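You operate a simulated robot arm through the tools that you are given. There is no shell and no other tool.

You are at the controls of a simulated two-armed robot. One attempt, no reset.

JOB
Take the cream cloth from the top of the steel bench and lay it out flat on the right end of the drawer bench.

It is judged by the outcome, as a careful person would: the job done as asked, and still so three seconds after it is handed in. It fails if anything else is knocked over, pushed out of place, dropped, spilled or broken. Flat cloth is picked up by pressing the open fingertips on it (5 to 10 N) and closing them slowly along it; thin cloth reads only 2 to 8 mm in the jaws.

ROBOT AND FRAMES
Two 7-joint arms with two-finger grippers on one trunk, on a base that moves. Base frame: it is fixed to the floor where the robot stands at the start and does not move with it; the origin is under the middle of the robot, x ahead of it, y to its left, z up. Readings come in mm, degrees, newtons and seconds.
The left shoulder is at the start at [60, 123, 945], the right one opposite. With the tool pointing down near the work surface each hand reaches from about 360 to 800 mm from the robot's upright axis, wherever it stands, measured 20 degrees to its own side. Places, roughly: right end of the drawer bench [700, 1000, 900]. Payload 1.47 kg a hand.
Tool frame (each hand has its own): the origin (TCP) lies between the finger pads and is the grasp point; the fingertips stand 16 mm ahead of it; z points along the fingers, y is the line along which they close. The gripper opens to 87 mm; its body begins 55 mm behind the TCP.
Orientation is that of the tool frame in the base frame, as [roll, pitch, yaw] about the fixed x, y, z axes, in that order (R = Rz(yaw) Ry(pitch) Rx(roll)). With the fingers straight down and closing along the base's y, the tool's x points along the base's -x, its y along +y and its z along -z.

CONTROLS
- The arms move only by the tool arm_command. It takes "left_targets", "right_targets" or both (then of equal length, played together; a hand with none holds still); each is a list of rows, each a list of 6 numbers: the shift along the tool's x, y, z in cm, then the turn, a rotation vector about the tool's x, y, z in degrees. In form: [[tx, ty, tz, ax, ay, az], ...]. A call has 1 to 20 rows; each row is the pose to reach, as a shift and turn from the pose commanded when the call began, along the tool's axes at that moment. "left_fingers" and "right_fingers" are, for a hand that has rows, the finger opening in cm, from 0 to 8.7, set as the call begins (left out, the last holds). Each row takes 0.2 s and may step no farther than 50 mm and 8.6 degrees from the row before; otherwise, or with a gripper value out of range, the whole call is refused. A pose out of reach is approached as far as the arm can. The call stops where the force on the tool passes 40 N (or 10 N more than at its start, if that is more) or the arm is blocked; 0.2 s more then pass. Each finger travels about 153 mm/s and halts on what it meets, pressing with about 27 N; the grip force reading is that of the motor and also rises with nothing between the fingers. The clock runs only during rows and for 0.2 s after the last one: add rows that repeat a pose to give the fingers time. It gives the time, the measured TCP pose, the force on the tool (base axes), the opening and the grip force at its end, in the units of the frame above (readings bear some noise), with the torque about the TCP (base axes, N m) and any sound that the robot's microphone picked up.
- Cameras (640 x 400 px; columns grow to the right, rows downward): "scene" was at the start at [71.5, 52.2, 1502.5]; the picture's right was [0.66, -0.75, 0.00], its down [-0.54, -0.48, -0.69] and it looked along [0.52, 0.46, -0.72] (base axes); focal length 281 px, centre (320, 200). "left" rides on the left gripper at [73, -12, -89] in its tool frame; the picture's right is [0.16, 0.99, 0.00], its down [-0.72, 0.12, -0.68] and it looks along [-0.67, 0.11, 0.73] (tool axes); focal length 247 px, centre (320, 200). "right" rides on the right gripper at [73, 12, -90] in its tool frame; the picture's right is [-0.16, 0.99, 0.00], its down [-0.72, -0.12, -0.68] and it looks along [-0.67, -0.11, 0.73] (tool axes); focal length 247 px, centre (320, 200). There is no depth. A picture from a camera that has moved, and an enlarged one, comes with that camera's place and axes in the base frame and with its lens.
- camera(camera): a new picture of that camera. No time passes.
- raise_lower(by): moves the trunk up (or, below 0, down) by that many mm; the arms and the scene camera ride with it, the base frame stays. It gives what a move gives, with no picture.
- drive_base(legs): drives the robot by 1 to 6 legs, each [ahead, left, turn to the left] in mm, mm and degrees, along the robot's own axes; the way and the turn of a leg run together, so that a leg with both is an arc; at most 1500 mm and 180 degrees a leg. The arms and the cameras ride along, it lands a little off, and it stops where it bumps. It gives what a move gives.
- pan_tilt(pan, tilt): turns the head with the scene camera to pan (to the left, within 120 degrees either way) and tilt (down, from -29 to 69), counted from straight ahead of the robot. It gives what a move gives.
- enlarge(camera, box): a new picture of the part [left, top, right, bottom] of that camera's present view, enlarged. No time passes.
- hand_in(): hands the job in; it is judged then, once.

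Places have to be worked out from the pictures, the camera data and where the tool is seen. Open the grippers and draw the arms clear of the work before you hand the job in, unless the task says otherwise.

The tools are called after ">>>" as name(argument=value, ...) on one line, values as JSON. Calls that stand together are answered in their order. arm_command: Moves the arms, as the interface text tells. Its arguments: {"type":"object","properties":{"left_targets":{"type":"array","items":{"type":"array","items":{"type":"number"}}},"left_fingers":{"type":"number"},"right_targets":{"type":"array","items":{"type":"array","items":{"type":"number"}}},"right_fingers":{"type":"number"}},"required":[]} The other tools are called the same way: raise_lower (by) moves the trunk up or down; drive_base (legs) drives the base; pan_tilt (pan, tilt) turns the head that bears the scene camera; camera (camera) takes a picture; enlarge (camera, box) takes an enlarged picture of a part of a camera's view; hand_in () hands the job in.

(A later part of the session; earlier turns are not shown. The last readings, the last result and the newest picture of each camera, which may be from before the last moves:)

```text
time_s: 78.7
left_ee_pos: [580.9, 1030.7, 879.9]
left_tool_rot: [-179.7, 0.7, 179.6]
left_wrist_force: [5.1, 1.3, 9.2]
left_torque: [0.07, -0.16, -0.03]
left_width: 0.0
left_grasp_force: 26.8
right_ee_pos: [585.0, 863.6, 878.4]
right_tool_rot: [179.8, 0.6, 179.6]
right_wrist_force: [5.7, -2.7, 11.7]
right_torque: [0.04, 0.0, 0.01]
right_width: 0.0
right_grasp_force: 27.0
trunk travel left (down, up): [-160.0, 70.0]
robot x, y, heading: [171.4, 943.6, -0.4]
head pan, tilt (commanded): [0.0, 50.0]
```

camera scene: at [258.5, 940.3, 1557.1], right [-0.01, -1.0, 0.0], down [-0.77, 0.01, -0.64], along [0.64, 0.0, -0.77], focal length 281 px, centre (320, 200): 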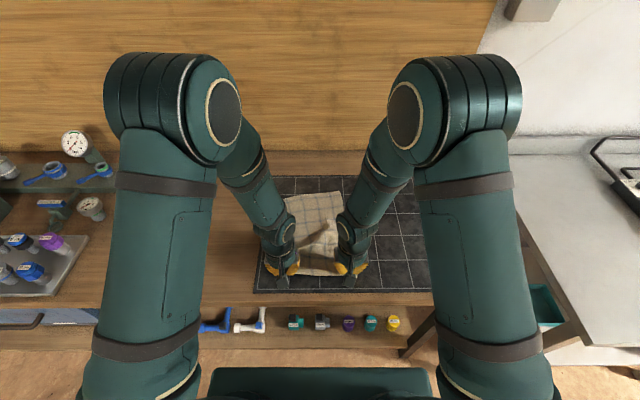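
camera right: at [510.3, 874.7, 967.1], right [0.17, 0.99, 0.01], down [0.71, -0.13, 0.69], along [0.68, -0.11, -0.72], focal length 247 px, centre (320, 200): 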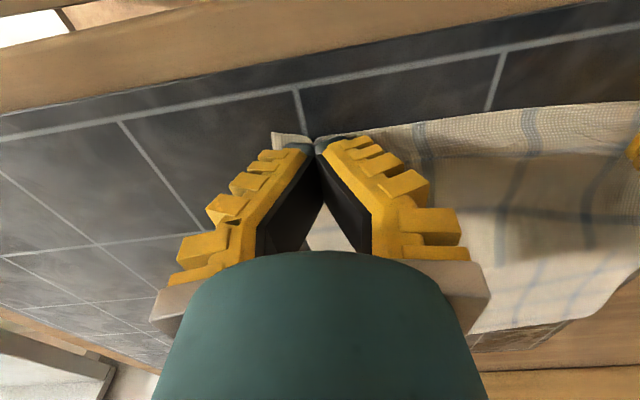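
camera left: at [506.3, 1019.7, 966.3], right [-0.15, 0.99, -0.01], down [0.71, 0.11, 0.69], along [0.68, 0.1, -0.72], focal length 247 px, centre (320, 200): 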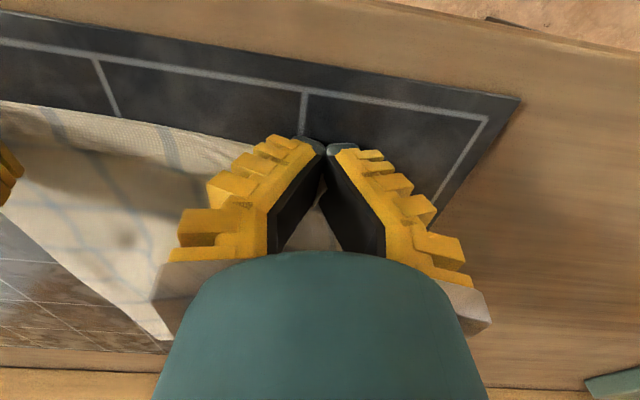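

The press is 9–12 N, with about 5 N of pull along the cloth, so it is taut. I'll ease off a little more and open in small steps.

>>> arm_command(left_targets=[[0, 0, -0.05, 0, 0, 0], [0, 0, -0.05, 0, 0, 0]], right_targets=[[0, 0, -0.08, 0, 0, 0], [0, 0, -0.08, 0, 0, 0]], left_fingers=0.5, right_fingers=0.5)

>>> arm_command(left_targets=[[0, 0, 0, 0, 0, 0], [0, 0, 0, 0, 0, 0]], right_targets=[[0, 0, 0, 0, 0, 0], [0, 0, 0, 0, 0, 0]], left_fingers=1.1, right_fingers=1.1)

>>> enlarge(camera="left", box=[200, 90, 480, 270])

>>> enlarge(camera="right", box=[200, 90, 480, 270])

```text
time_s: 79.3
left_ee_pos: [579.6, 1030.4, 880.2]
left_tool_rot: [-179.7, 0.7, 179.7]
left_wrist_force: [-0.9, 0.5, 0.2]
left_torque: [-0.02, -0.02, 0.0]
left_width: 6.8
left_grasp_force: 7.9
right_ee_pos: [583.6, 863.4, 880.2]
right_tool_rot: [179.9, 0.6, 179.6]
right_wrist_force: [-0.6, 0.6, 1.3]
right_torque: [0.02, 0.02, 0.02]
right_width: 7.2
right_grasp_force: 7.7
trunk travel left (down, up): [-160.0, 70.0]
robot x, y, heading: [170.7, 941.1, -0.5]
head pan, tilt (commanded): [0.0, 50.0]
```

```text
time_s: 79.9
left_ee_pos: [580.7, 1030.7, 878.4]
left_tool_rot: [-179.8, 0.6, 179.5]
left_wrist_force: [-0.4, 0.3, 0.1]
left_torque: [0.03, 0.0, -0.02]
left_width: 12.5
left_grasp_force: 7.1
right_ee_pos: [584.2, 863.9, 880.0]
right_tool_rot: [179.7, 0.7, 179.5]
right_wrist_force: [0.1, 0.1, 0.9]
right_torque: [-0.03, 0.02, -0.01]
right_width: 12.6
right_grasp_force: 7.4
trunk travel left (down, up): [-160.0, 70.0]
robot x, y, heading: [172.8, 941.3, -0.4]
head pan, tilt (commanded): [0.0, 50.0]
```

```text
2.22 times, centred on (340, 180) of left
camera zoom: at [505.9, 1019.7, 967.7], right [-0.15, 0.99, -0.01], down [0.72, 0.11, 0.69], along [0.68, 0.1, -0.73], focal length 549 px, centre (276, 244)
```

zoom: 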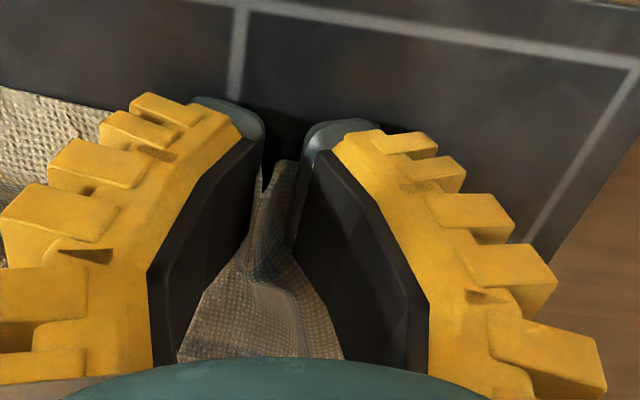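

```text
2.22 times, centred on (340, 180) of right
camera zoom: at [510.0, 874.8, 968.6], right [0.17, 0.99, 0.01], down [0.71, -0.12, 0.69], along [0.68, -0.11, -0.73], focal length 549 px, centre (276, 244)
```

zoom: 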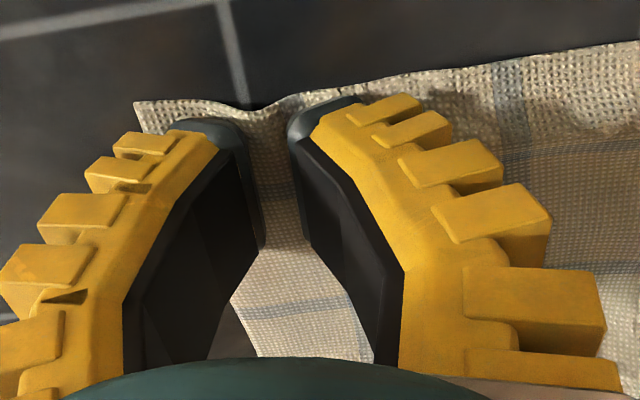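

The folds are loosening and the force is near zero. I'll keep opening in steps, pressing very lightly.

>>> arm_command(left_targets=[[0, 0, 0.05, 0, 0, 0], [0, 0, 0.05, 0, 0, 0]], right_targets=[[0, 0, 0.05, 0, 0, 0], [0, 0, 0.05, 0, 0, 0]], left_fingers=1.8, right_fingers=1.8)

>>> arm_command(left_targets=[[0, 0, 0, 0, 0, 0], [0, 0, 0, 0, 0, 0]], right_targets=[[0, 0, 0, 0, 0, 0], [0, 0, 0, 0, 0, 0]], left_fingers=2.6, right_fingers=2.6)

>>> enlarge(camera="left", box=[200, 90, 480, 270])

>>> enlarge(camera="right", box=[200, 90, 480, 270])

```text
time_s: 80.5
left_ee_pos: [579.3, 1031.3, 878.6]
left_tool_rot: [-179.7, 0.7, 179.6]
left_wrist_force: [0.7, 0.2, 7.5]
left_torque: [0.04, -0.09, 0.03]
left_width: 19.6
left_grasp_force: 8.2
right_ee_pos: [583.8, 863.6, 878.9]
right_tool_rot: [179.8, 0.7, 179.7]
right_wrist_force: [0.4, -0.5, 5.2]
right_torque: [-0.04, 0.04, 0.0]
right_width: 19.2
right_grasp_force: 7.9
trunk travel left (down, up): [-160.0, 70.0]
robot x, y, heading: [169.4, 942.6, -0.4]
head pan, tilt (commanded): [0.0, 50.0]
```

```text
time_s: 81.1
left_ee_pos: [578.7, 1031.4, 879.5]
left_tool_rot: [-179.9, 0.7, 179.6]
left_wrist_force: [-2.2, 0.4, 17.1]
left_torque: [0.02, -0.11, -0.03]
left_width: 28.6
left_grasp_force: 8.0
right_ee_pos: [582.6, 863.3, 880.6]
right_tool_rot: [179.7, 0.8, 179.6]
right_wrist_force: [1.2, 0.8, 9.8]
right_torque: [0.03, 0.06, 0.02]
right_width: 20.1
right_grasp_force: 0.1
trunk travel left (down, up): [-160.0, 70.0]
robot x, y, heading: [169.2, 943.0, 0.1]
head pan, tilt (commanded): [0.0, 50.0]
```

```text
2.22 times, centred on (340, 180) of left
camera zoom: at [505.5, 1019.8, 967.4], right [-0.15, 0.99, -0.01], down [0.72, 0.11, 0.69], along [0.68, 0.1, -0.73], focal length 549 px, centre (276, 244)
```

zoom: 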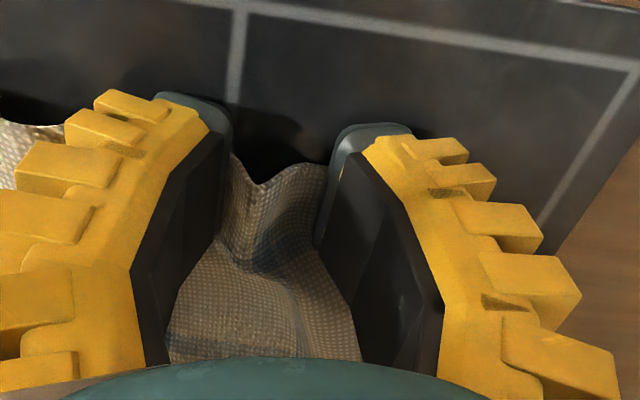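

```text
2.22 times, centred on (340, 180) of right
camera zoom: at [509.3, 874.8, 968.3], right [0.17, 0.99, 0.01], down [0.71, -0.12, 0.69], along [0.68, -0.11, -0.73], focal length 549 px, centre (276, 244)
```

zoom: 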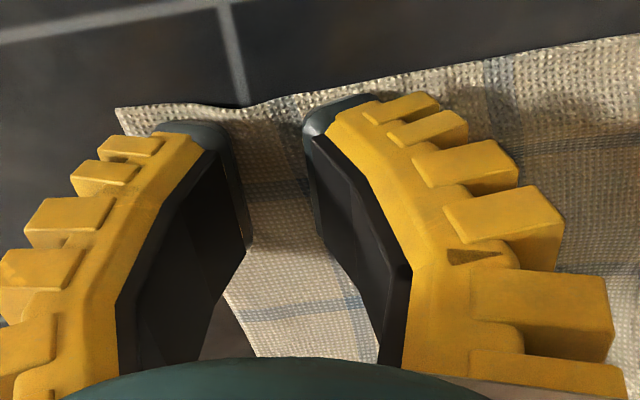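

The right fold is nearly flat. The left press has reached 17 N, so I'll ease that hand up and keep opening both.

>>> arm_command(left_targets=[[0, 0, -0.12, 0, 0, 0], [0, 0, -0.12, 0, 0, 0]], right_targets=[[0, 0, -0.05, 0, 0, 0], [0, 0, -0.05, 0, 0, 0]], left_fingers=3.3, right_fingers=3.3)

>>> arm_command(left_targets=[[0, 0, -0.03, 0, 0, 0], [0, 0, -0.03, 0, 0, 0]], right_targets=[[0, 0, -0.03, 0, 0, 0], [0, 0, -0.03, 0, 0, 0]], left_fingers=4.0, right_fingers=4.0)

>>> enlarge(camera="left", box=[200, 90, 480, 270])

>>> enlarge(camera="right", box=[200, 90, 480, 270])

```text
time_s: 81.7
left_ee_pos: [580.1, 1032.2, 879.5]
left_tool_rot: [-179.8, 0.5, 179.6]
left_wrist_force: [-0.7, 1.3, 6.7]
left_torque: [0.12, -0.03, 0.04]
left_width: 34.2
left_grasp_force: 8.1
right_ee_pos: [583.5, 863.8, 880.1]
right_tool_rot: [179.7, 0.7, 179.6]
right_wrist_force: [-1.3, 0.3, 14.4]
right_torque: [-0.01, 0.08, -0.04]
right_width: 35.9
right_grasp_force: 9.1
trunk travel left (down, up): [-160.0, 70.0]
robot x, y, heading: [173.6, 939.1, -0.2]
head pan, tilt (commanded): [0.0, 50.0]
```

```text
time_s: 82.3
left_ee_pos: [580.1, 1031.1, 880.4]
left_tool_rot: [-179.9, 0.6, 179.5]
left_wrist_force: [0.1, 0.2, -0.5]
left_torque: [-0.01, 0.01, 0.04]
left_width: 45.5
left_grasp_force: 4.5
right_ee_pos: [582.8, 863.9, 879.6]
right_tool_rot: [179.7, 0.7, 179.6]
right_wrist_force: [-1.3, 0.2, 16.0]
right_torque: [0.02, 0.11, -0.05]
right_width: 42.0
right_grasp_force: 9.2
trunk travel left (down, up): [-160.0, 70.0]
robot x, y, heading: [172.4, 944.3, -0.5]
head pan, tilt (commanded): [0.0, 50.0]
```

```text
2.22 times, centred on (340, 180) of left
camera zoom: at [505.6, 1020.1, 968.8], right [-0.15, 0.99, -0.01], down [0.72, 0.11, 0.69], along [0.68, 0.1, -0.73], focal length 549 px, centre (276, 244)
```

zoom: 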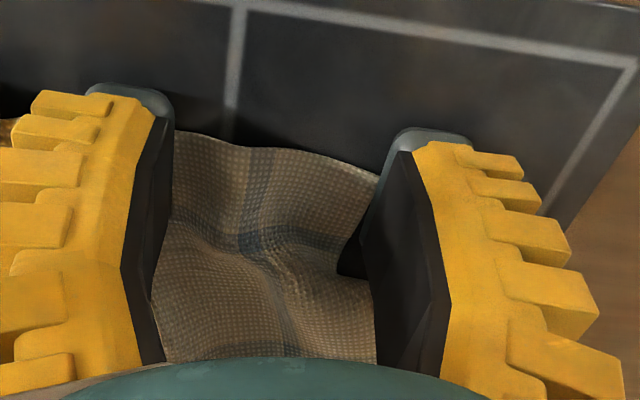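

```text
2.22 times, centred on (340, 180) of right
camera zoom: at [510.0, 875.1, 968.8], right [0.17, 0.99, 0.01], down [0.71, -0.12, 0.69], along [0.68, -0.11, -0.73], focal length 549 px, centre (276, 244)
```

zoom: 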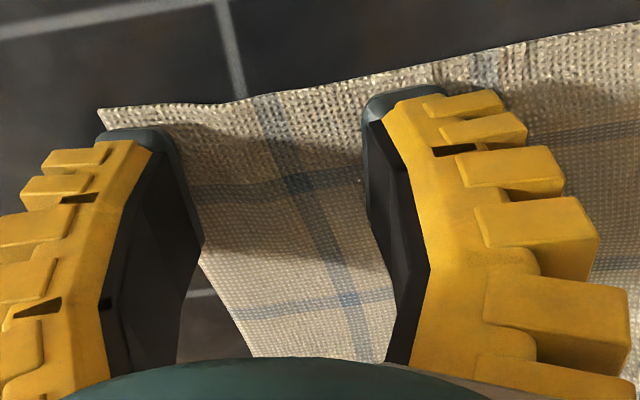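

Both pinches have spread and the corners are released. I'll raise both hands straight up to inspect the cloth.

>>> arm_command(left_targets=[[0, 0, -1, 0, 0, 0], [0, 0, -3, 0, 0, 0], [0, 0, -6, 0, 0, 0], [0, 0, -10, 0, 0, 0], [0, 0, -14, 0, 0, 0], [0, 0, -18, 0, 0, 0], [0, 0, -22, 0, 0, 0], [0, 0, -22, 0, 0, 0]], right_targets=[[0, 0, -1, 0, 0, 0], [0, 0, -3, 0, 0, 0], [0, 0, -6, 0, 0, 0], [0, 0, -10, 0, 0, 0], [0, 0, -14, 0, 0, 0], [0, 0, -18, 0, 0, 0], [0, 0, -22, 0, 0, 0], [0, 0, -22, 0, 0, 0]])

>>> camera(camera="scene")

>>> camera(camera="left")

>>> camera(camera="right")

```text
time_s: 84.1
left_ee_pos: [578.5, 1033.3, 1100.9]
left_tool_rot: [-179.8, 0.6, 179.5]
left_wrist_force: [1.5, -1.4, -0.4]
left_torque: [0.0, 0.02, -0.01]
left_width: 45.8
left_grasp_force: 4.3
right_ee_pos: [581.8, 863.5, 1100.0]
right_tool_rot: [179.8, 0.6, 179.6]
right_wrist_force: [-0.8, -0.1, -0.1]
right_torque: [-0.01, -0.01, 0.0]
right_width: 45.7
right_grasp_force: 3.7
trunk travel left (down, up): [-160.0, 70.0]
robot x, y, heading: [171.2, 938.4, -0.5]
head pan, tilt (commanded): [0.0, 50.0]
```

```text
taken
camera scene: at [260.4, 940.3, 1556.9], right [-0.01, -1.0, 0.0], down [-0.77, 0.01, -0.64], along [0.64, 0.0, -0.77], focal length 281 px, centre (320, 200)
```

scene: 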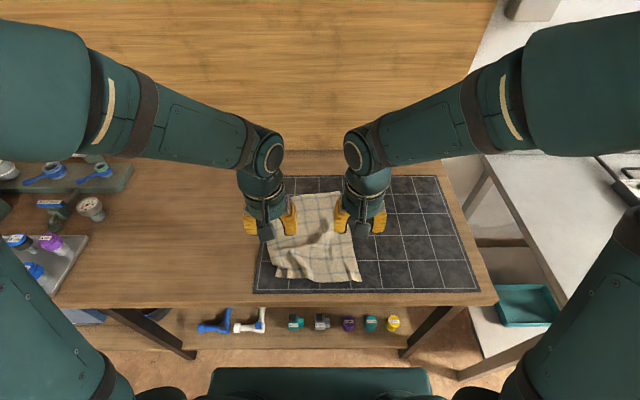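

```text
taken
camera left: at [504.8, 1021.5, 1188.7], right [-0.15, 0.99, -0.01], down [0.72, 0.11, 0.69], along [0.68, 0.1, -0.73], focal length 247 px, centre (320, 200)
```

left: 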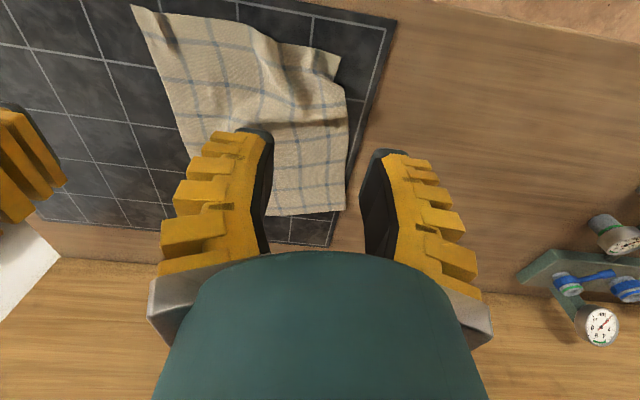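

```text
taken
camera right: at [508.6, 874.6, 1189.4], right [0.17, 0.99, 0.01], down [0.72, -0.12, 0.69], along [0.68, -0.11, -0.73], focal length 247 px, centre (320, 200)
```

right: 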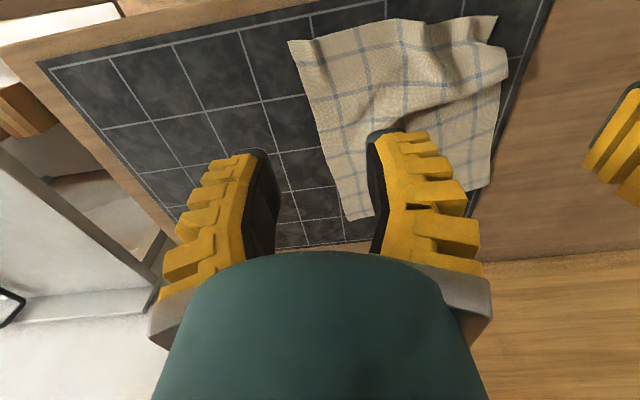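

The cloth is on the mat, but there is a wrinkle across its left part and the near edge is gathered. I'll move the hands apart to see it fully.

>>> arm_command(left_targets=[[0, 4, 0, 0, 0, 0], [0, 8, 0, 0, 0, 0], [0, 12, 0, 0, 0, 0], [0, 16, 0, 0, 0, 0], [0, 20, 0, 0, 0, 0]], right_targets=[[0, -4, 0, 0, 0, 0], [0, -8, 0, 0, 0, 0], [0, -12, 0, 0, 0, 0], [0, -16, 0, 0, 0, 0], [0, -20, 0, 0, 0, 0]])

>>> enlarge(camera="scene", box=[230, 160, 470, 310])

>>> camera(camera="left")

>>> camera(camera="right")

```text
time_s: 85.3
left_ee_pos: [579.3, 1232.2, 1100.2]
left_tool_rot: [-179.8, 0.6, 179.6]
left_wrist_force: [0.2, 0.1, 0.3]
left_torque: [-0.02, -0.02, 0.01]
left_width: 46.1
left_grasp_force: 4.1
right_ee_pos: [580.8, 663.0, 1099.7]
right_tool_rot: [179.8, 0.7, 179.5]
right_wrist_force: [0.0, 0.0, 0.0]
right_torque: [0.02, 0.02, -0.02]
right_width: 45.7
right_grasp_force: 4.0
trunk travel left (down, up): [-160.0, 70.0]
robot x, y, heading: [170.8, 941.7, -0.5]
head pan, tilt (commanded): [0.0, 50.0]
```

```text
2.67 times, centred on (350, 235) of scene
camera zoom: at [259.2, 940.3, 1557.1], right [-0.01, -1.0, 0.0], down [-0.77, 0.01, -0.64], along [0.64, 0.0, -0.77], focal length 748 px, centre (240, 107)
```

zoom: 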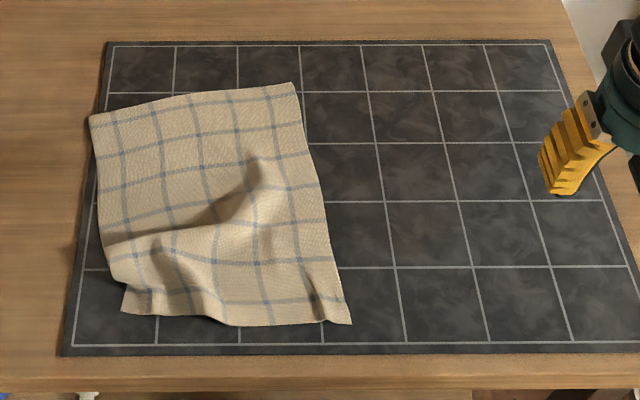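

```text
taken
camera left: at [504.9, 1221.4, 1188.2], right [-0.15, 0.99, -0.01], down [0.72, 0.11, 0.69], along [0.68, 0.1, -0.73], focal length 247 px, centre (320, 200)
```

left: 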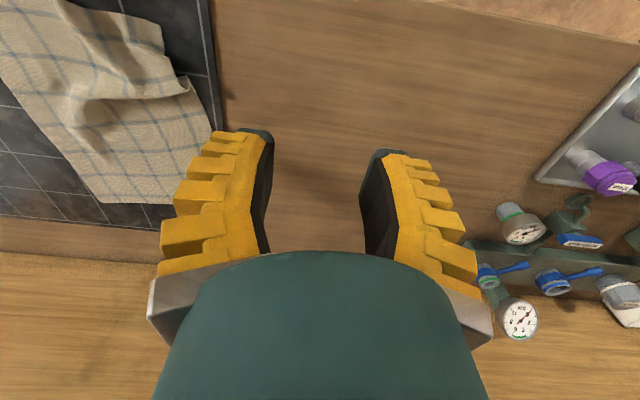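

```text
taken
camera right: at [506.5, 674.2, 1187.4], right [0.17, 0.99, 0.01], down [0.71, -0.12, 0.69], along [0.68, -0.11, -0.73], focal length 247 px, centre (320, 200)
```

right: 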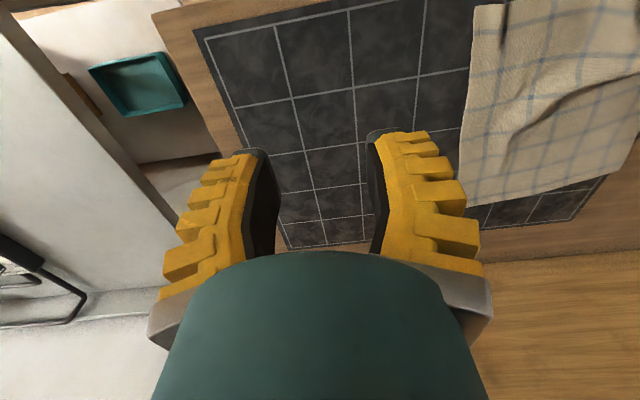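

The cloth has a ridge across its left half and a tucked near-left corner. Its right side is nearly straight. I'll bring the left hand over the near-left corner to look closely before smoothing it by pressing and dragging.

>>> arm_command(left_targets=[[0, -4, 1.5, 0, 0, 0], [0, -8, 3, 0, 0, 0], [0, -12, 5, 0, 0, 0], [0, -15, 7, 0, 0, 0], [0, -15, 9, 0, 0, 0], [0, -15, 9, 0, 0, 0]], left_fingers=1.5)

>>> camera(camera="left")

>>> enlarge(camera="left", box=[100, 0, 400, 200])

>>> enlarge(camera="scene", box=[240, 180, 380, 300])

```text
time_s: 86.7
left_ee_pos: [579.0, 1081.2, 1010.7]
left_tool_rot: [-179.9, 0.6, 179.7]
left_wrist_force: [0.5, 0.1, 0.1]
left_torque: [0.01, -0.01, 0.0]
left_width: 21.7
left_grasp_force: 5.1
right_ee_pos: [580.0, 662.4, 1097.7]
right_tool_rot: [179.7, 0.6, 179.5]
right_wrist_force: [0.1, -0.3, 0.4]
right_torque: [0.01, -0.01, -0.01]
right_width: 45.8
right_grasp_force: 4.6
trunk travel left (down, up): [-160.0, 70.0]
robot x, y, heading: [174.0, 942.9, -0.4]
head pan, tilt (commanded): [0.0, 50.0]
```

```text
taken
camera left: at [504.7, 1070.5, 1098.1], right [-0.15, 0.99, -0.01], down [0.72, 0.11, 0.69], along [0.68, 0.1, -0.73], focal length 247 px, centre (320, 200)
```

left: 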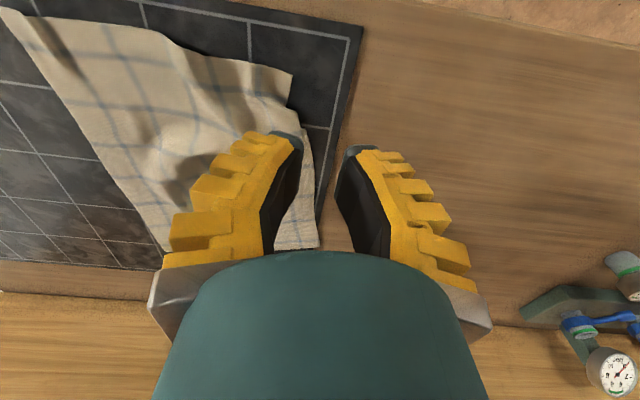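

```text
2.00 times, centred on (250, 100) of left
camera zoom: at [504.7, 1070.5, 1098.1], right [-0.15, 0.99, -0.01], down [0.72, 0.11, 0.69], along [0.68, 0.1, -0.73], focal length 494 px, centre (460, 400)
```

zoom: 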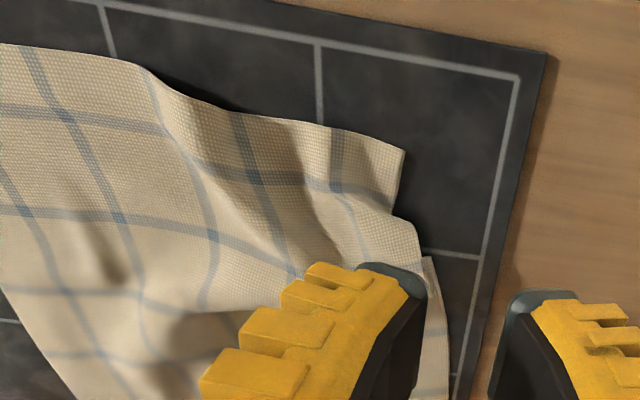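

```text
3.33 times, centred on (310, 240) of scene
camera zoom: at [259.0, 940.1, 1557.1], right [-0.01, -1.0, 0.0], down [-0.77, 0.01, -0.64], along [0.64, 0.0, -0.77], focal length 935 px, centre (353, 67)
```

zoom: 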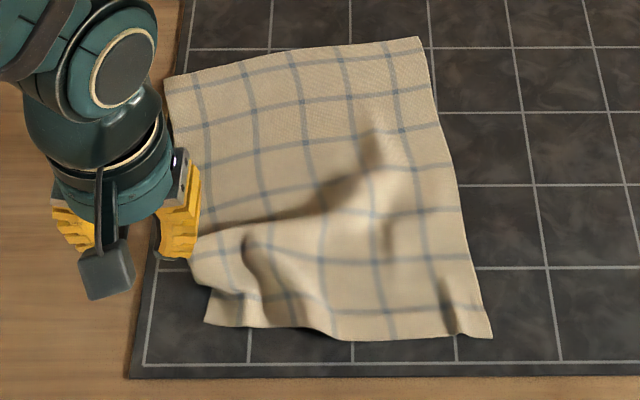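

The near-left corner sits at about [578, 1057], with a ridge running from mid-cloth to the left edge. To stretch the left edge, I'll press the left hand on the far-left corner and the right hand on the near-left corner, then pull them apart. First I'll position both hands above.

>>> arm_command(left_targets=[[-3, 0.1, -1, 0, 0, 0], [-6, 0.2, -1, 0, 0, 0], [-9, 0.4, -1, 0, 0, 0], [-12, 0.5, -1, 0, 0, 0], [-15, 0.6, -1, 0, 0, 0], [-18, 0.8, -1, 0, 0, 0], [-21, 1.0, 0, 0, 0, 0], [-23.3, 1.0, 2, 0, 0, 0], [-23.3, 1.0, 5, 0, 0, 0], [-23.3, 1.0, 8, 0, 0, 0], [-23.3, 1.0, 10, 0, 0, 0], [-23.3, 1.0, 10, 0, 0, 0]], right_targets=[[0, 1, 0, 0, 0, 0], [-0.2, 5, 0, 0, 0, 0], [-0.4, 9, 0, 0, 0, 0], [-0.5, 13, 0, 0, 0, 0], [-0.6, 17, 0, 0, 0, 0], [-0.8, 21.5, 0, 0, 0, 0], [-1.0, 26, 0, 0, 0, 0], [-1.2, 30.5, 1, 0, 0, 0], [-1.2, 34.5, 3, 0, 0, 0], [-1.2, 37.6, 6, 0, 0, 0], [-1.2, 37.6, 9, 0, 0, 0], [-1.2, 37.6, 9, 0, 0, 0]], left_fingers=0, right_fingers=0)

>>> camera(camera="scene")

>>> camera(camera="right")

>>> camera(camera="left")

```text
time_s: 89.3
left_ee_pos: [812.5, 1088.9, 913.3]
left_tool_rot: [-179.8, 0.6, 179.5]
left_wrist_force: [-0.6, -0.3, -0.3]
left_torque: [-0.02, -0.01, -0.03]
left_width: 0.1
left_grasp_force: 26.8
right_ee_pos: [593.7, 1039.2, 1010.9]
right_tool_rot: [179.7, 0.6, 179.5]
right_wrist_force: [-0.4, -0.6, -0.8]
right_torque: [0.0, -0.01, -0.01]
right_width: 0.1
right_grasp_force: 26.5
trunk travel left (down, up): [-160.0, 70.0]
robot x, y, heading: [169.9, 943.8, -0.3]
head pan, tilt (commanded): [0.0, 50.0]
```

```text
taken
camera scene: at [259.0, 940.4, 1557.1], right [-0.01, -1.0, 0.0], down [-0.77, 0.01, -0.64], along [0.64, 0.0, -0.77], focal length 281 px, centre (320, 200)
```

scene: 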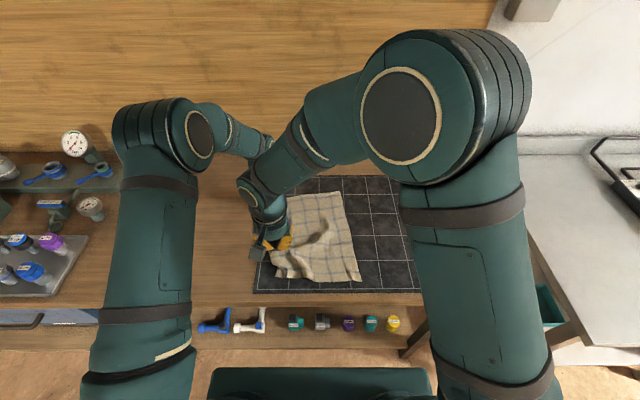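

```text
taken
camera right: at [521.0, 1050.8, 1099.3], right [0.17, 0.99, 0.01], down [0.71, -0.12, 0.69], along [0.68, -0.11, -0.73], focal length 247 px, centre (320, 200)
```

right: 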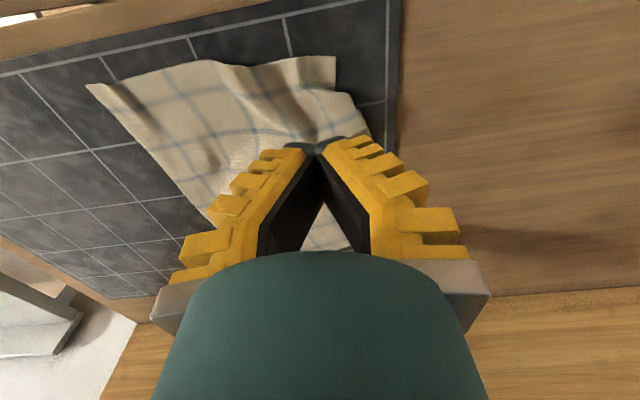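

```text
taken
camera left: at [738.6, 1078.4, 1001.2], right [-0.15, 0.99, -0.01], down [0.72, 0.11, 0.69], along [0.68, 0.1, -0.73], focal length 247 px, centre (320, 200)
```

left: 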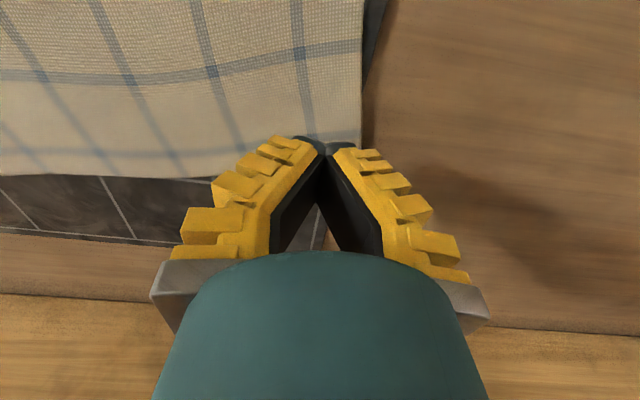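

Both landing spots are on the cloth, near its far-left and near-left corners. I'll lower both hands close to contact.

>>> arm_command(left_targets=[[0, 0, 0.5, 0, 0, 0], [0, 0, 1.0, 0, 0, 0], [0, 0, 1.8, 0, 0, 0], [0, 0, 2.6, 0, 0, 0], [0, 0, 2.6, 0, 0, 0]], right_targets=[[0.5, 0.2, 3.5, 0, 0, 0], [0.5, 0.2, 7, 0, 0, 0], [0.5, 0.2, 10, 0, 0, 0], [0.5, 0.2, 12.2, 0, 0, 0], [0.5, 0.2, 12.2, 0, 0, 0]])

```text
time_s: 90.5
left_ee_pos: [813.2, 1090.7, 886.7]
left_tool_rot: [-179.8, 0.6, 179.7]
left_wrist_force: [-0.5, -0.4, 0.4]
left_torque: [0.02, -0.03, 0.04]
left_width: 0.1
left_grasp_force: 27.7
right_ee_pos: [592.2, 1042.1, 887.9]
right_tool_rot: [179.7, 0.8, 179.5]
right_wrist_force: [0.0, -0.6, 0.4]
right_torque: [0.0, 0.0, -0.03]
right_width: 0.0
right_grasp_force: 27.1
trunk travel left (down, up): [-160.0, 70.0]
robot x, y, heading: [172.5, 941.2, -0.3]
head pan, tilt (commanded): [0.0, 50.0]
```

No contact yet. I'll lower both in small steps.

>>> arm_command(left_targets=[[0, 0, 0.3, 0, 0, 0], [0, 0, 0.5, 0, 0, 0], [0, 0, 0.5, 0, 0, 0]], right_targets=[[0, 0, 0.3, 0, 0, 0], [0, 0, 0.6, 0, 0, 0], [0, 0, 0.6, 0, 0, 0]])

```text
time_s: 91.3
left_ee_pos: [812.6, 1090.4, 883.2]
left_tool_rot: [-179.8, 0.7, 179.6]
left_wrist_force: [0.5, 0.3, 0.3]
left_torque: [0.0, 0.01, -0.01]
left_width: 0.0
left_grasp_force: 27.1
right_ee_pos: [592.5, 1042.5, 882.5]
right_tool_rot: [179.8, 0.7, 179.6]
right_wrist_force: [0.3, -0.5, 0.0]
right_torque: [-0.02, -0.01, 0.01]
right_width: 0.1
right_grasp_force: 27.2
trunk travel left (down, up): [-160.0, 70.0]
robot x, y, heading: [174.0, 945.4, -0.4]
head pan, tilt (commanded): [0.0, 50.0]
```

>>> arm_command(left_targets=[[0, 0, 0.15, 0, 0, 0], [0, 0, 0.3, 0, 0, 0], [0, 0, 0.3, 0, 0, 0]], right_targets=[[0, 0, 0.15, 0, 0, 0], [0, 0, 0.3, 0, 0, 0], [0, 0, 0.3, 0, 0, 0]])

```text
time_s: 92.1
left_ee_pos: [813.2, 1090.3, 880.1]
left_tool_rot: [-179.7, 0.8, 179.7]
left_wrist_force: [-1.6, 0.2, 3.4]
left_torque: [0.02, 0.01, 0.01]
left_width: 0.0
left_grasp_force: 26.5
right_ee_pos: [591.2, 1041.7, 880.2]
right_tool_rot: [179.7, 0.7, 179.6]
right_wrist_force: [1.0, 0.2, 0.9]
right_torque: [0.03, -0.04, 0.01]
right_width: 0.0
right_grasp_force: 27.1
trunk travel left (down, up): [-160.0, 70.0]
robot x, y, heading: [169.9, 942.3, -0.3]
head pan, tilt (commanded): [0.0, 50.0]
```

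Contact has begun at z≈880. I'll press slightly more, aiming for about 7–8 N on each hand.

>>> arm_command(left_targets=[[0, 0, 0.06, 0, 0, 0], [0, 0, 0.06, 0, 0, 0]], right_targets=[[0, 0, 0.1, 0, 0, 0], [0, 0, 0.1, 0, 0, 0]])

```text
time_s: 92.7
left_ee_pos: [814.1, 1090.5, 878.7]
left_tool_rot: [-179.8, 0.8, 179.7]
left_wrist_force: [1.0, 0.7, 8.0]
left_torque: [0.05, 0.06, 0.01]
left_width: 0.1
left_grasp_force: 26.9
right_ee_pos: [592.5, 1041.7, 877.8]
right_tool_rot: [179.6, 0.9, 179.5]
right_wrist_force: [1.0, 0.3, 6.3]
right_torque: [0.04, -0.09, -0.01]
right_width: 0.0
right_grasp_force: 26.9
trunk travel left (down, up): [-160.0, 70.0]
robot x, y, heading: [171.5, 939.5, -0.4]
head pan, tilt (commanded): [0.0, 50.0]
```

Both hands press at 6–8 N. Now I'll pull the near-left corner toward the robot and slightly outward, and push the far-left corner slightly away.

>>> arm_command(left_targets=[[-0.2, 0, 0.0, 0, 0, 0], [-0.4, 0, 0.0, 0, 0, 0], [-0.6, 0, 0.01, 0, 0, 0], [-0.8, 0, 0.01, 0, 0, 0], [-0.8, 0, 0.01, 0, 0, 0]], right_targets=[[0.5, 0.2, -0.01, 0, 0, 0], [1.0, 0.4, -0.01, 0, 0, 0], [1.5, 0.6, -0.02, 0, 0, 0], [2.0, 0.8, -0.03, 0, 0, 0], [2.0, 0.8, -0.03, 0, 0, 0]])

>>> enlarge(camera="scene", box=[240, 180, 380, 300])

>>> camera(camera="right")

```text
time_s: 93.9
left_ee_pos: [821.0, 1090.1, 878.8]
left_tool_rot: [-179.8, 0.7, 179.6]
left_wrist_force: [-8.1, -0.8, 11.6]
left_torque: [0.03, 0.09, 0.02]
left_width: 0.0
left_grasp_force: 27.5
right_ee_pos: [570.9, 1049.3, 879.5]
right_tool_rot: [179.7, 0.7, 179.6]
right_wrist_force: [0.1, 0.1, 0.8]
right_torque: [0.01, -0.01, 0.04]
right_width: 0.0
right_grasp_force: 26.8
trunk travel left (down, up): [-160.0, 70.0]
robot x, y, heading: [175.5, 941.7, -0.5]
head pan, tilt (commanded): [0.0, 50.0]
```

```text
3.33 times, centred on (310, 240) of scene
camera zoom: at [257.5, 940.0, 1557.2], right [-0.01, -1.0, 0.0], down [-0.77, 0.01, -0.64], along [0.64, 0.0, -0.77], focal length 935 px, centre (353, 67)
```

zoom: 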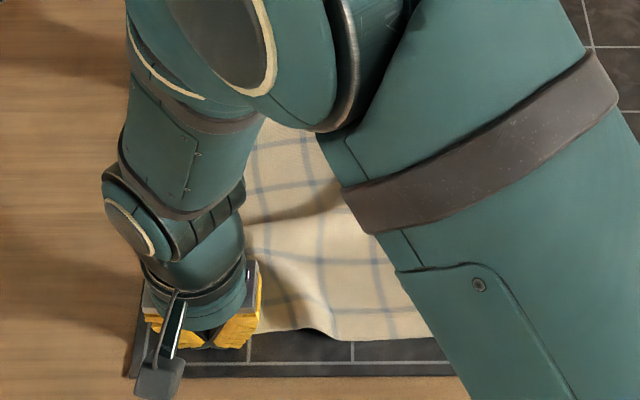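

```text
taken
camera right: at [497.4, 1060.5, 968.0], right [0.17, 0.99, 0.01], down [0.71, -0.12, 0.69], along [0.68, -0.11, -0.72], focal length 247 px, centre (320, 200)
```

right: 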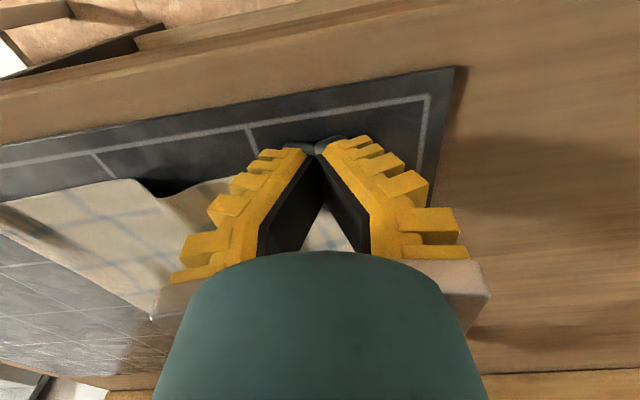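

The right press fell to 0.8 N, so it may have slid past the corner. I'll lift the right hand to see what moved and keep the left pressing.

>>> arm_command(left_targets=[[0, 0, -0.03, 0, 0, 0], [0, 0, -0.03, 0, 0, 0], [0, 0, -0.03, 0, 0, 0]], right_targets=[[0, 0, -2, 0, 0, 0], [0, 0, -6, 0, 0, 0], [0, 0, -10, 0, 0, 0]])

>>> camera(camera="right")

```text
time_s: 94.7
left_ee_pos: [820.6, 1089.9, 878.9]
left_tool_rot: [-179.8, 0.8, 179.6]
left_wrist_force: [-6.1, -1.3, 9.1]
left_torque: [0.02, 0.1, 0.05]
left_width: 0.0
left_grasp_force: 27.1
right_ee_pos: [570.2, 1049.3, 980.7]
right_tool_rot: [179.8, 0.7, 179.6]
right_wrist_force: [0.2, 0.0, -0.1]
right_torque: [-0.02, 0.01, 0.01]
right_width: 0.0
right_grasp_force: 26.9
trunk travel left (down, up): [-160.0, 70.0]
robot x, y, heading: [170.0, 944.8, -0.5]
head pan, tilt (commanded): [0.0, 50.0]
```

```text
taken
camera right: at [496.9, 1060.4, 1068.6], right [0.17, 0.99, 0.01], down [0.71, -0.12, 0.69], along [0.68, -0.11, -0.73], focal length 247 px, centre (320, 200)
```

right: 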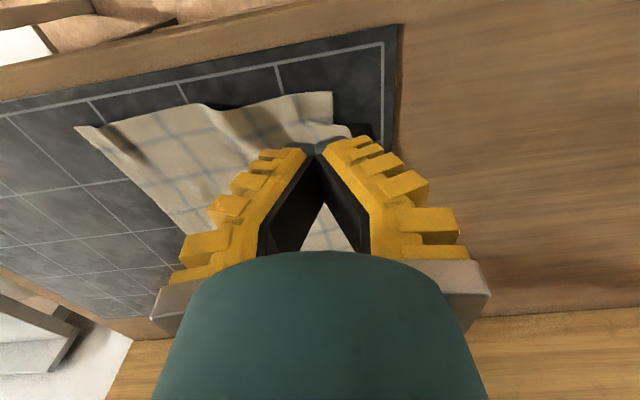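

The corner moved only about 6 mm because the tip slid over the cloth, so the mat grips well. Pulling with a pinch is better. I'll pinch the near-left corner with the right hand while the left hand keeps the far-left corner pinned.

>>> arm_command(left_targets=[[0, 0, 0, 0, 0, 0], [0, 0, 0, 0, 0, 0], [0, 0, 0, 0, 0, 0], [0, 0, 0, 0, 0, 0], [0, 0, 0, 0, 0, 0]], right_targets=[[-0.8, -0.7, 2, 0, 0, 0], [-1.6, -1.5, 5, 0, 0, 0], [-1.7, -1.5, 8, 0, 0, 0], [-1.7, -1.5, 9.2, 0, 0, 0], [-1.7, -1.5, 9.2, 0, 0, 0]], right_fingers=2.5)

>>> enlarge(camera="right", box=[180, 90, 460, 270])

```text
time_s: 95.9
left_ee_pos: [821.6, 1090.7, 877.3]
left_tool_rot: [-179.8, 0.6, 179.6]
left_wrist_force: [-5.0, -1.3, 9.4]
left_torque: [0.03, 0.09, 0.01]
left_width: 0.0
left_grasp_force: 27.1
right_ee_pos: [589.0, 1033.6, 886.9]
right_tool_rot: [179.8, 0.6, 179.4]
right_wrist_force: [-0.3, -0.4, -0.6]
right_torque: [-0.02, -0.05, 0.0]
right_width: 26.1
right_grasp_force: 7.1
trunk travel left (down, up): [-160.0, 70.0]
robot x, y, heading: [172.2, 939.9, -0.4]
head pan, tilt (commanded): [0.0, 50.0]
```

```text
2.22 times, centred on (320, 180) of right
camera zoom: at [515.1, 1045.7, 975.4], right [0.17, 0.99, 0.01], down [0.71, -0.12, 0.69], along [0.68, -0.11, -0.72], focal length 549 px, centre (320, 244)
```

zoom: 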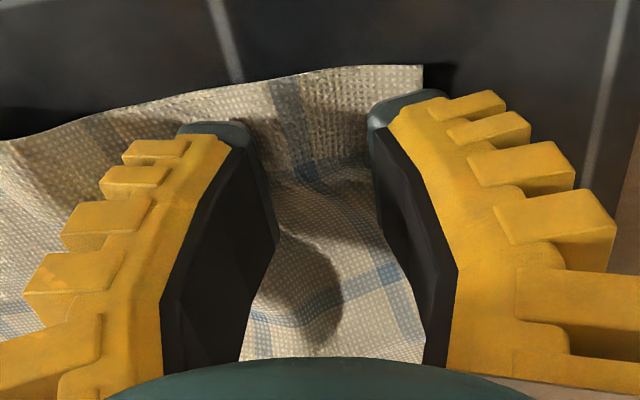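

The fingers straddle the cloth just inside the corner. I'll shift 4 mm inward and lower to contact.

>>> arm_command(right_targets=[[0.3, -0.4, 0.3, 0, 0, 0], [0.3, -0.4, 0.6, 0, 0, 0], [0.3, -0.4, 0.8, 0, 0, 0], [0.3, -0.4, 0.8, 0, 0, 0]])

```text
time_s: 96.9
left_ee_pos: [820.6, 1089.4, 878.5]
left_tool_rot: [-179.8, 0.8, 179.7]
left_wrist_force: [-3.7, -1.9, 6.8]
left_torque: [-0.02, 0.05, 0.05]
left_width: 0.0
left_grasp_force: 27.2
right_ee_pos: [585.5, 1030.4, 879.2]
right_tool_rot: [179.7, 0.9, 179.5]
right_wrist_force: [0.3, -0.1, 13.9]
right_torque: [-0.04, 0.04, 0.07]
right_width: 27.7
right_grasp_force: 9.2
trunk travel left (down, up): [-160.0, 70.0]
robot x, y, heading: [173.9, 941.5, -0.5]
head pan, tilt (commanded): [0.0, 50.0]
```

The press is 14 N. I'll ease it slightly and close in steps, adding a little downward motion as the fingers close.

>>> arm_command(right_targets=[[0, 0, -0.04, 0, 0, 0], [0, 0, -0.04, 0, 0, 0]], right_fingers=2.0)

>>> arm_command(right_targets=[[0, 0, 0, 0, 0, 0], [0, 0, 0, 0, 0, 0]], right_fingers=1.5)

>>> arm_command(right_targets=[[0, 0, 0.03, 0, 0, 0], [0, 0, 0.03, 0, 0, 0]], right_fingers=1.0)

>>> arm_command(right_targets=[[0, 0, 0.05, 0, 0, 0], [0, 0, 0.05, 0, 0, 0]], right_fingers=0.6)

>>> enlarge(camera="right", box=[180, 90, 460, 270])

```text
time_s: 97.5
left_ee_pos: [822.0, 1090.2, 879.6]
left_tool_rot: [-179.7, 0.6, 179.7]
left_wrist_force: [-6.1, -1.8, 6.8]
left_torque: [-0.02, 0.07, 0.03]
left_width: 0.1
left_grasp_force: 27.2
right_ee_pos: [586.2, 1031.2, 879.6]
right_tool_rot: [179.8, 0.7, 179.4]
right_wrist_force: [0.3, 0.7, 4.4]
right_torque: [-0.02, 0.02, -0.02]
right_width: 23.4
right_grasp_force: 2.1
trunk travel left (down, up): [-160.0, 70.0]
robot x, y, heading: [173.1, 939.0, -0.3]
head pan, tilt (commanded): [0.0, 50.0]
```

```text
time_s: 98.1
left_ee_pos: [820.9, 1089.4, 879.3]
left_tool_rot: [-179.9, 0.6, 179.6]
left_wrist_force: [-4.0, -1.3, 8.3]
left_torque: [0.02, 0.05, 0.0]
left_width: 0.0
left_grasp_force: 27.1
right_ee_pos: [585.6, 1030.7, 881.1]
right_tool_rot: [179.6, 0.7, 179.5]
right_wrist_force: [-1.0, 0.3, 2.6]
right_torque: [-0.02, 0.0, 0.01]
right_width: 16.5
right_grasp_force: 7.1
trunk travel left (down, up): [-160.0, 70.0]
robot x, y, heading: [170.9, 939.8, -0.4]
head pan, tilt (commanded): [0.0, 50.0]
```

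```text
time_s: 98.7
left_ee_pos: [821.3, 1089.5, 878.4]
left_tool_rot: [-179.9, 0.7, 179.6]
left_wrist_force: [-5.3, -1.5, 8.6]
left_torque: [-0.01, 0.06, 0.01]
left_width: 0.1
left_grasp_force: 26.7
right_ee_pos: [585.1, 1030.4, 879.3]
right_tool_rot: [179.7, 0.8, 179.5]
right_wrist_force: [0.4, 1.9, 3.2]
right_torque: [0.01, 0.03, -0.01]
right_width: 14.3
right_grasp_force: 4.4
trunk travel left (down, up): [-160.0, 70.0]
robot x, y, heading: [170.7, 942.1, -0.5]
head pan, tilt (commanded): [0.0, 50.0]
```

```text
time_s: 99.3
left_ee_pos: [820.5, 1089.4, 877.9]
left_tool_rot: [-179.8, 0.7, 179.7]
left_wrist_force: [-5.3, -1.6, 7.6]
left_torque: [0.02, 0.05, 0.04]
left_width: 0.0
left_grasp_force: 26.4
right_ee_pos: [585.4, 1029.6, 879.2]
right_tool_rot: [179.7, 0.6, 179.6]
right_wrist_force: [-0.1, 1.5, 6.0]
right_torque: [0.01, 0.03, 0.01]
right_width: 10.5
right_grasp_force: 3.8
trunk travel left (down, up): [-160.0, 70.0]
robot x, y, heading: [171.2, 937.0, -0.6]
head pan, tilt (commanded): [0.0, 50.0]
```

```text
2.22 times, centred on (320, 180) of right
camera zoom: at [511.8, 1041.4, 967.8], right [0.17, 0.99, 0.01], down [0.71, -0.12, 0.69], along [0.68, -0.11, -0.72], focal length 549 px, centre (320, 244)
```

zoom: 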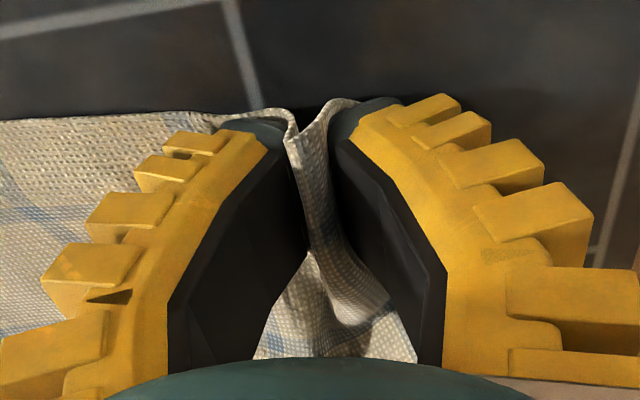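

The fold is well between the pads. I'll close the rest of the way.

>>> arm_command(right_targets=[[0, 0, 0.04, 0, 0, 0], [0, 0, 0.04, 0, 0, 0]], right_fingers=0.2)

>>> arm_command(right_targets=[[0, 0, 0.02, 0, 0, 0], [0, 0, 0.02, 0, 0, 0], [0, 0, 0.02, 0, 0, 0]], right_fingers=0)

>>> enlarge(camera="right", box=[180, 90, 460, 270])

```text
time_s: 99.9
left_ee_pos: [820.8, 1090.2, 878.6]
left_tool_rot: [-179.8, 0.8, 179.6]
left_wrist_force: [-4.3, -1.0, 8.0]
left_torque: [0.0, 0.05, 0.01]
left_width: 0.2
left_grasp_force: 27.5
right_ee_pos: [585.2, 1029.2, 877.9]
right_tool_rot: [179.7, 0.8, 179.6]
right_wrist_force: [-0.2, 1.7, 3.9]
right_torque: [-0.03, 0.05, -0.02]
right_width: 7.6
right_grasp_force: 3.8
trunk travel left (down, up): [-160.0, 70.0]
robot x, y, heading: [171.0, 942.1, 0.0]
head pan, tilt (commanded): [0.0, 50.0]
```

```text
time_s: 100.7
left_ee_pos: [820.5, 1090.2, 878.8]
left_tool_rot: [-179.8, 0.7, 179.6]
left_wrist_force: [-2.7, -2.5, 6.9]
left_torque: [0.01, 0.04, 0.02]
left_width: 0.0
left_grasp_force: 27.1
right_ee_pos: [584.9, 1030.6, 877.9]
right_tool_rot: [179.7, 0.8, 179.6]
right_wrist_force: [-1.6, 1.1, 10.9]
right_torque: [-0.02, 0.09, -0.02]
right_width: 0.0
right_grasp_force: 27.1
trunk travel left (down, up): [-160.0, 70.0]
robot x, y, heading: [174.2, 946.9, -0.3]
head pan, tilt (commanded): [0.0, 50.0]
```

```text
2.22 times, centred on (320, 180) of right
camera zoom: at [511.8, 1041.4, 967.5], right [0.17, 0.99, 0.01], down [0.71, -0.12, 0.69], along [0.68, -0.11, -0.72], focal length 549 px, centre (320, 244)
```

zoom: 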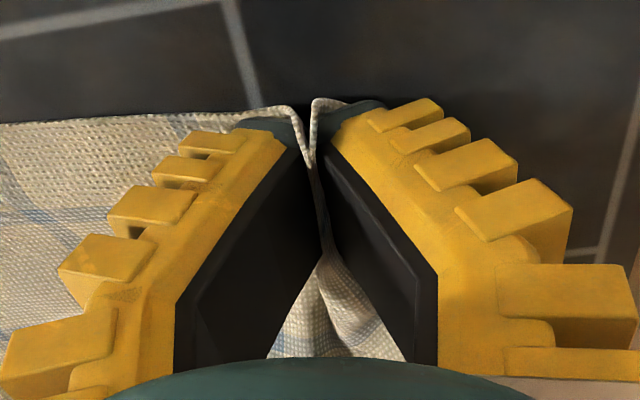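

The pinch is good. I'll lift it about 1 cm and pull toward the robot and outward in steps, watching the force.

>>> arm_command(left_targets=[[0, 0, 0, 0, 0, 0], [0, 0, 0, 0, 0, 0], [0, 0, 0, 0, 0, 0], [0, 0, 0, 0, 0, 0], [0, 0, 0, 0, 0, 0], [0, 0, 0, 0, 0, 0]], right_targets=[[0, 0, -0.6, 0, 0, 0], [0.4, 0.4, -1.2, 0, 0, 0], [1.0, 0.8, -1.4, 0, 0, 0], [1.6, 1.2, -1.4, 0, 0, 0], [2.2, 1.7, -1.4, 0, 0, 0], [2.2, 1.7, -1.4, 0, 0, 0]])

>>> camera(camera="right")

>>> camera(camera="scene")

```text
time_s: 102.1
left_ee_pos: [821.7, 1092.2, 877.6]
left_tool_rot: [-179.8, 0.7, 179.7]
left_wrist_force: [-4.8, -1.0, 8.3]
left_torque: [0.02, 0.09, -0.01]
left_width: 0.0
left_grasp_force: 26.6
right_ee_pos: [562.8, 1048.0, 893.4]
right_tool_rot: [179.7, 0.8, 179.5]
right_wrist_force: [0.5, 0.1, -0.5]
right_torque: [-0.01, 0.0, 0.01]
right_width: 0.0
right_grasp_force: 28.4
trunk travel left (down, up): [-160.0, 70.0]
robot x, y, heading: [172.7, 943.4, -0.3]
head pan, tilt (commanded): [0.0, 50.0]
```

```text
taken
camera right: at [489.3, 1058.9, 981.1], right [0.17, 0.99, 0.01], down [0.71, -0.12, 0.69], along [0.68, -0.11, -0.73], focal length 247 px, centre (320, 200)
```

right: 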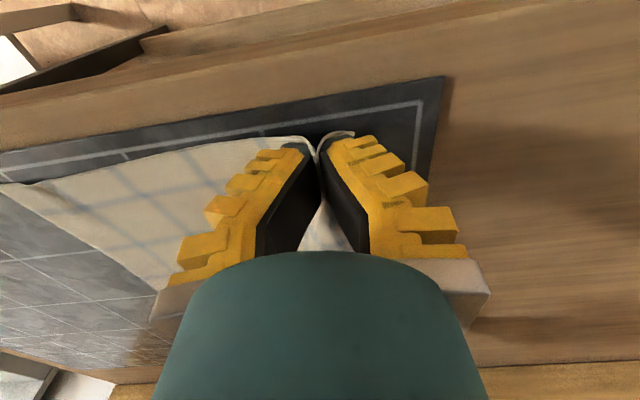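

```text
taken
camera scene: at [258.0, 939.9, 1557.2], right [-0.01, -1.0, 0.0], down [-0.77, 0.01, -0.64], along [0.64, 0.0, -0.77], focal length 281 px, centre (320, 200)
```

scene: 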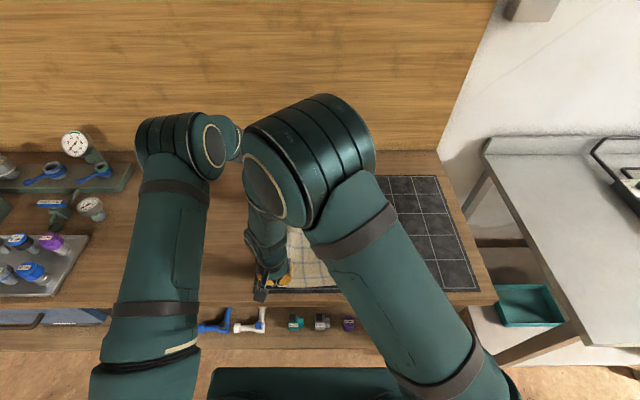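

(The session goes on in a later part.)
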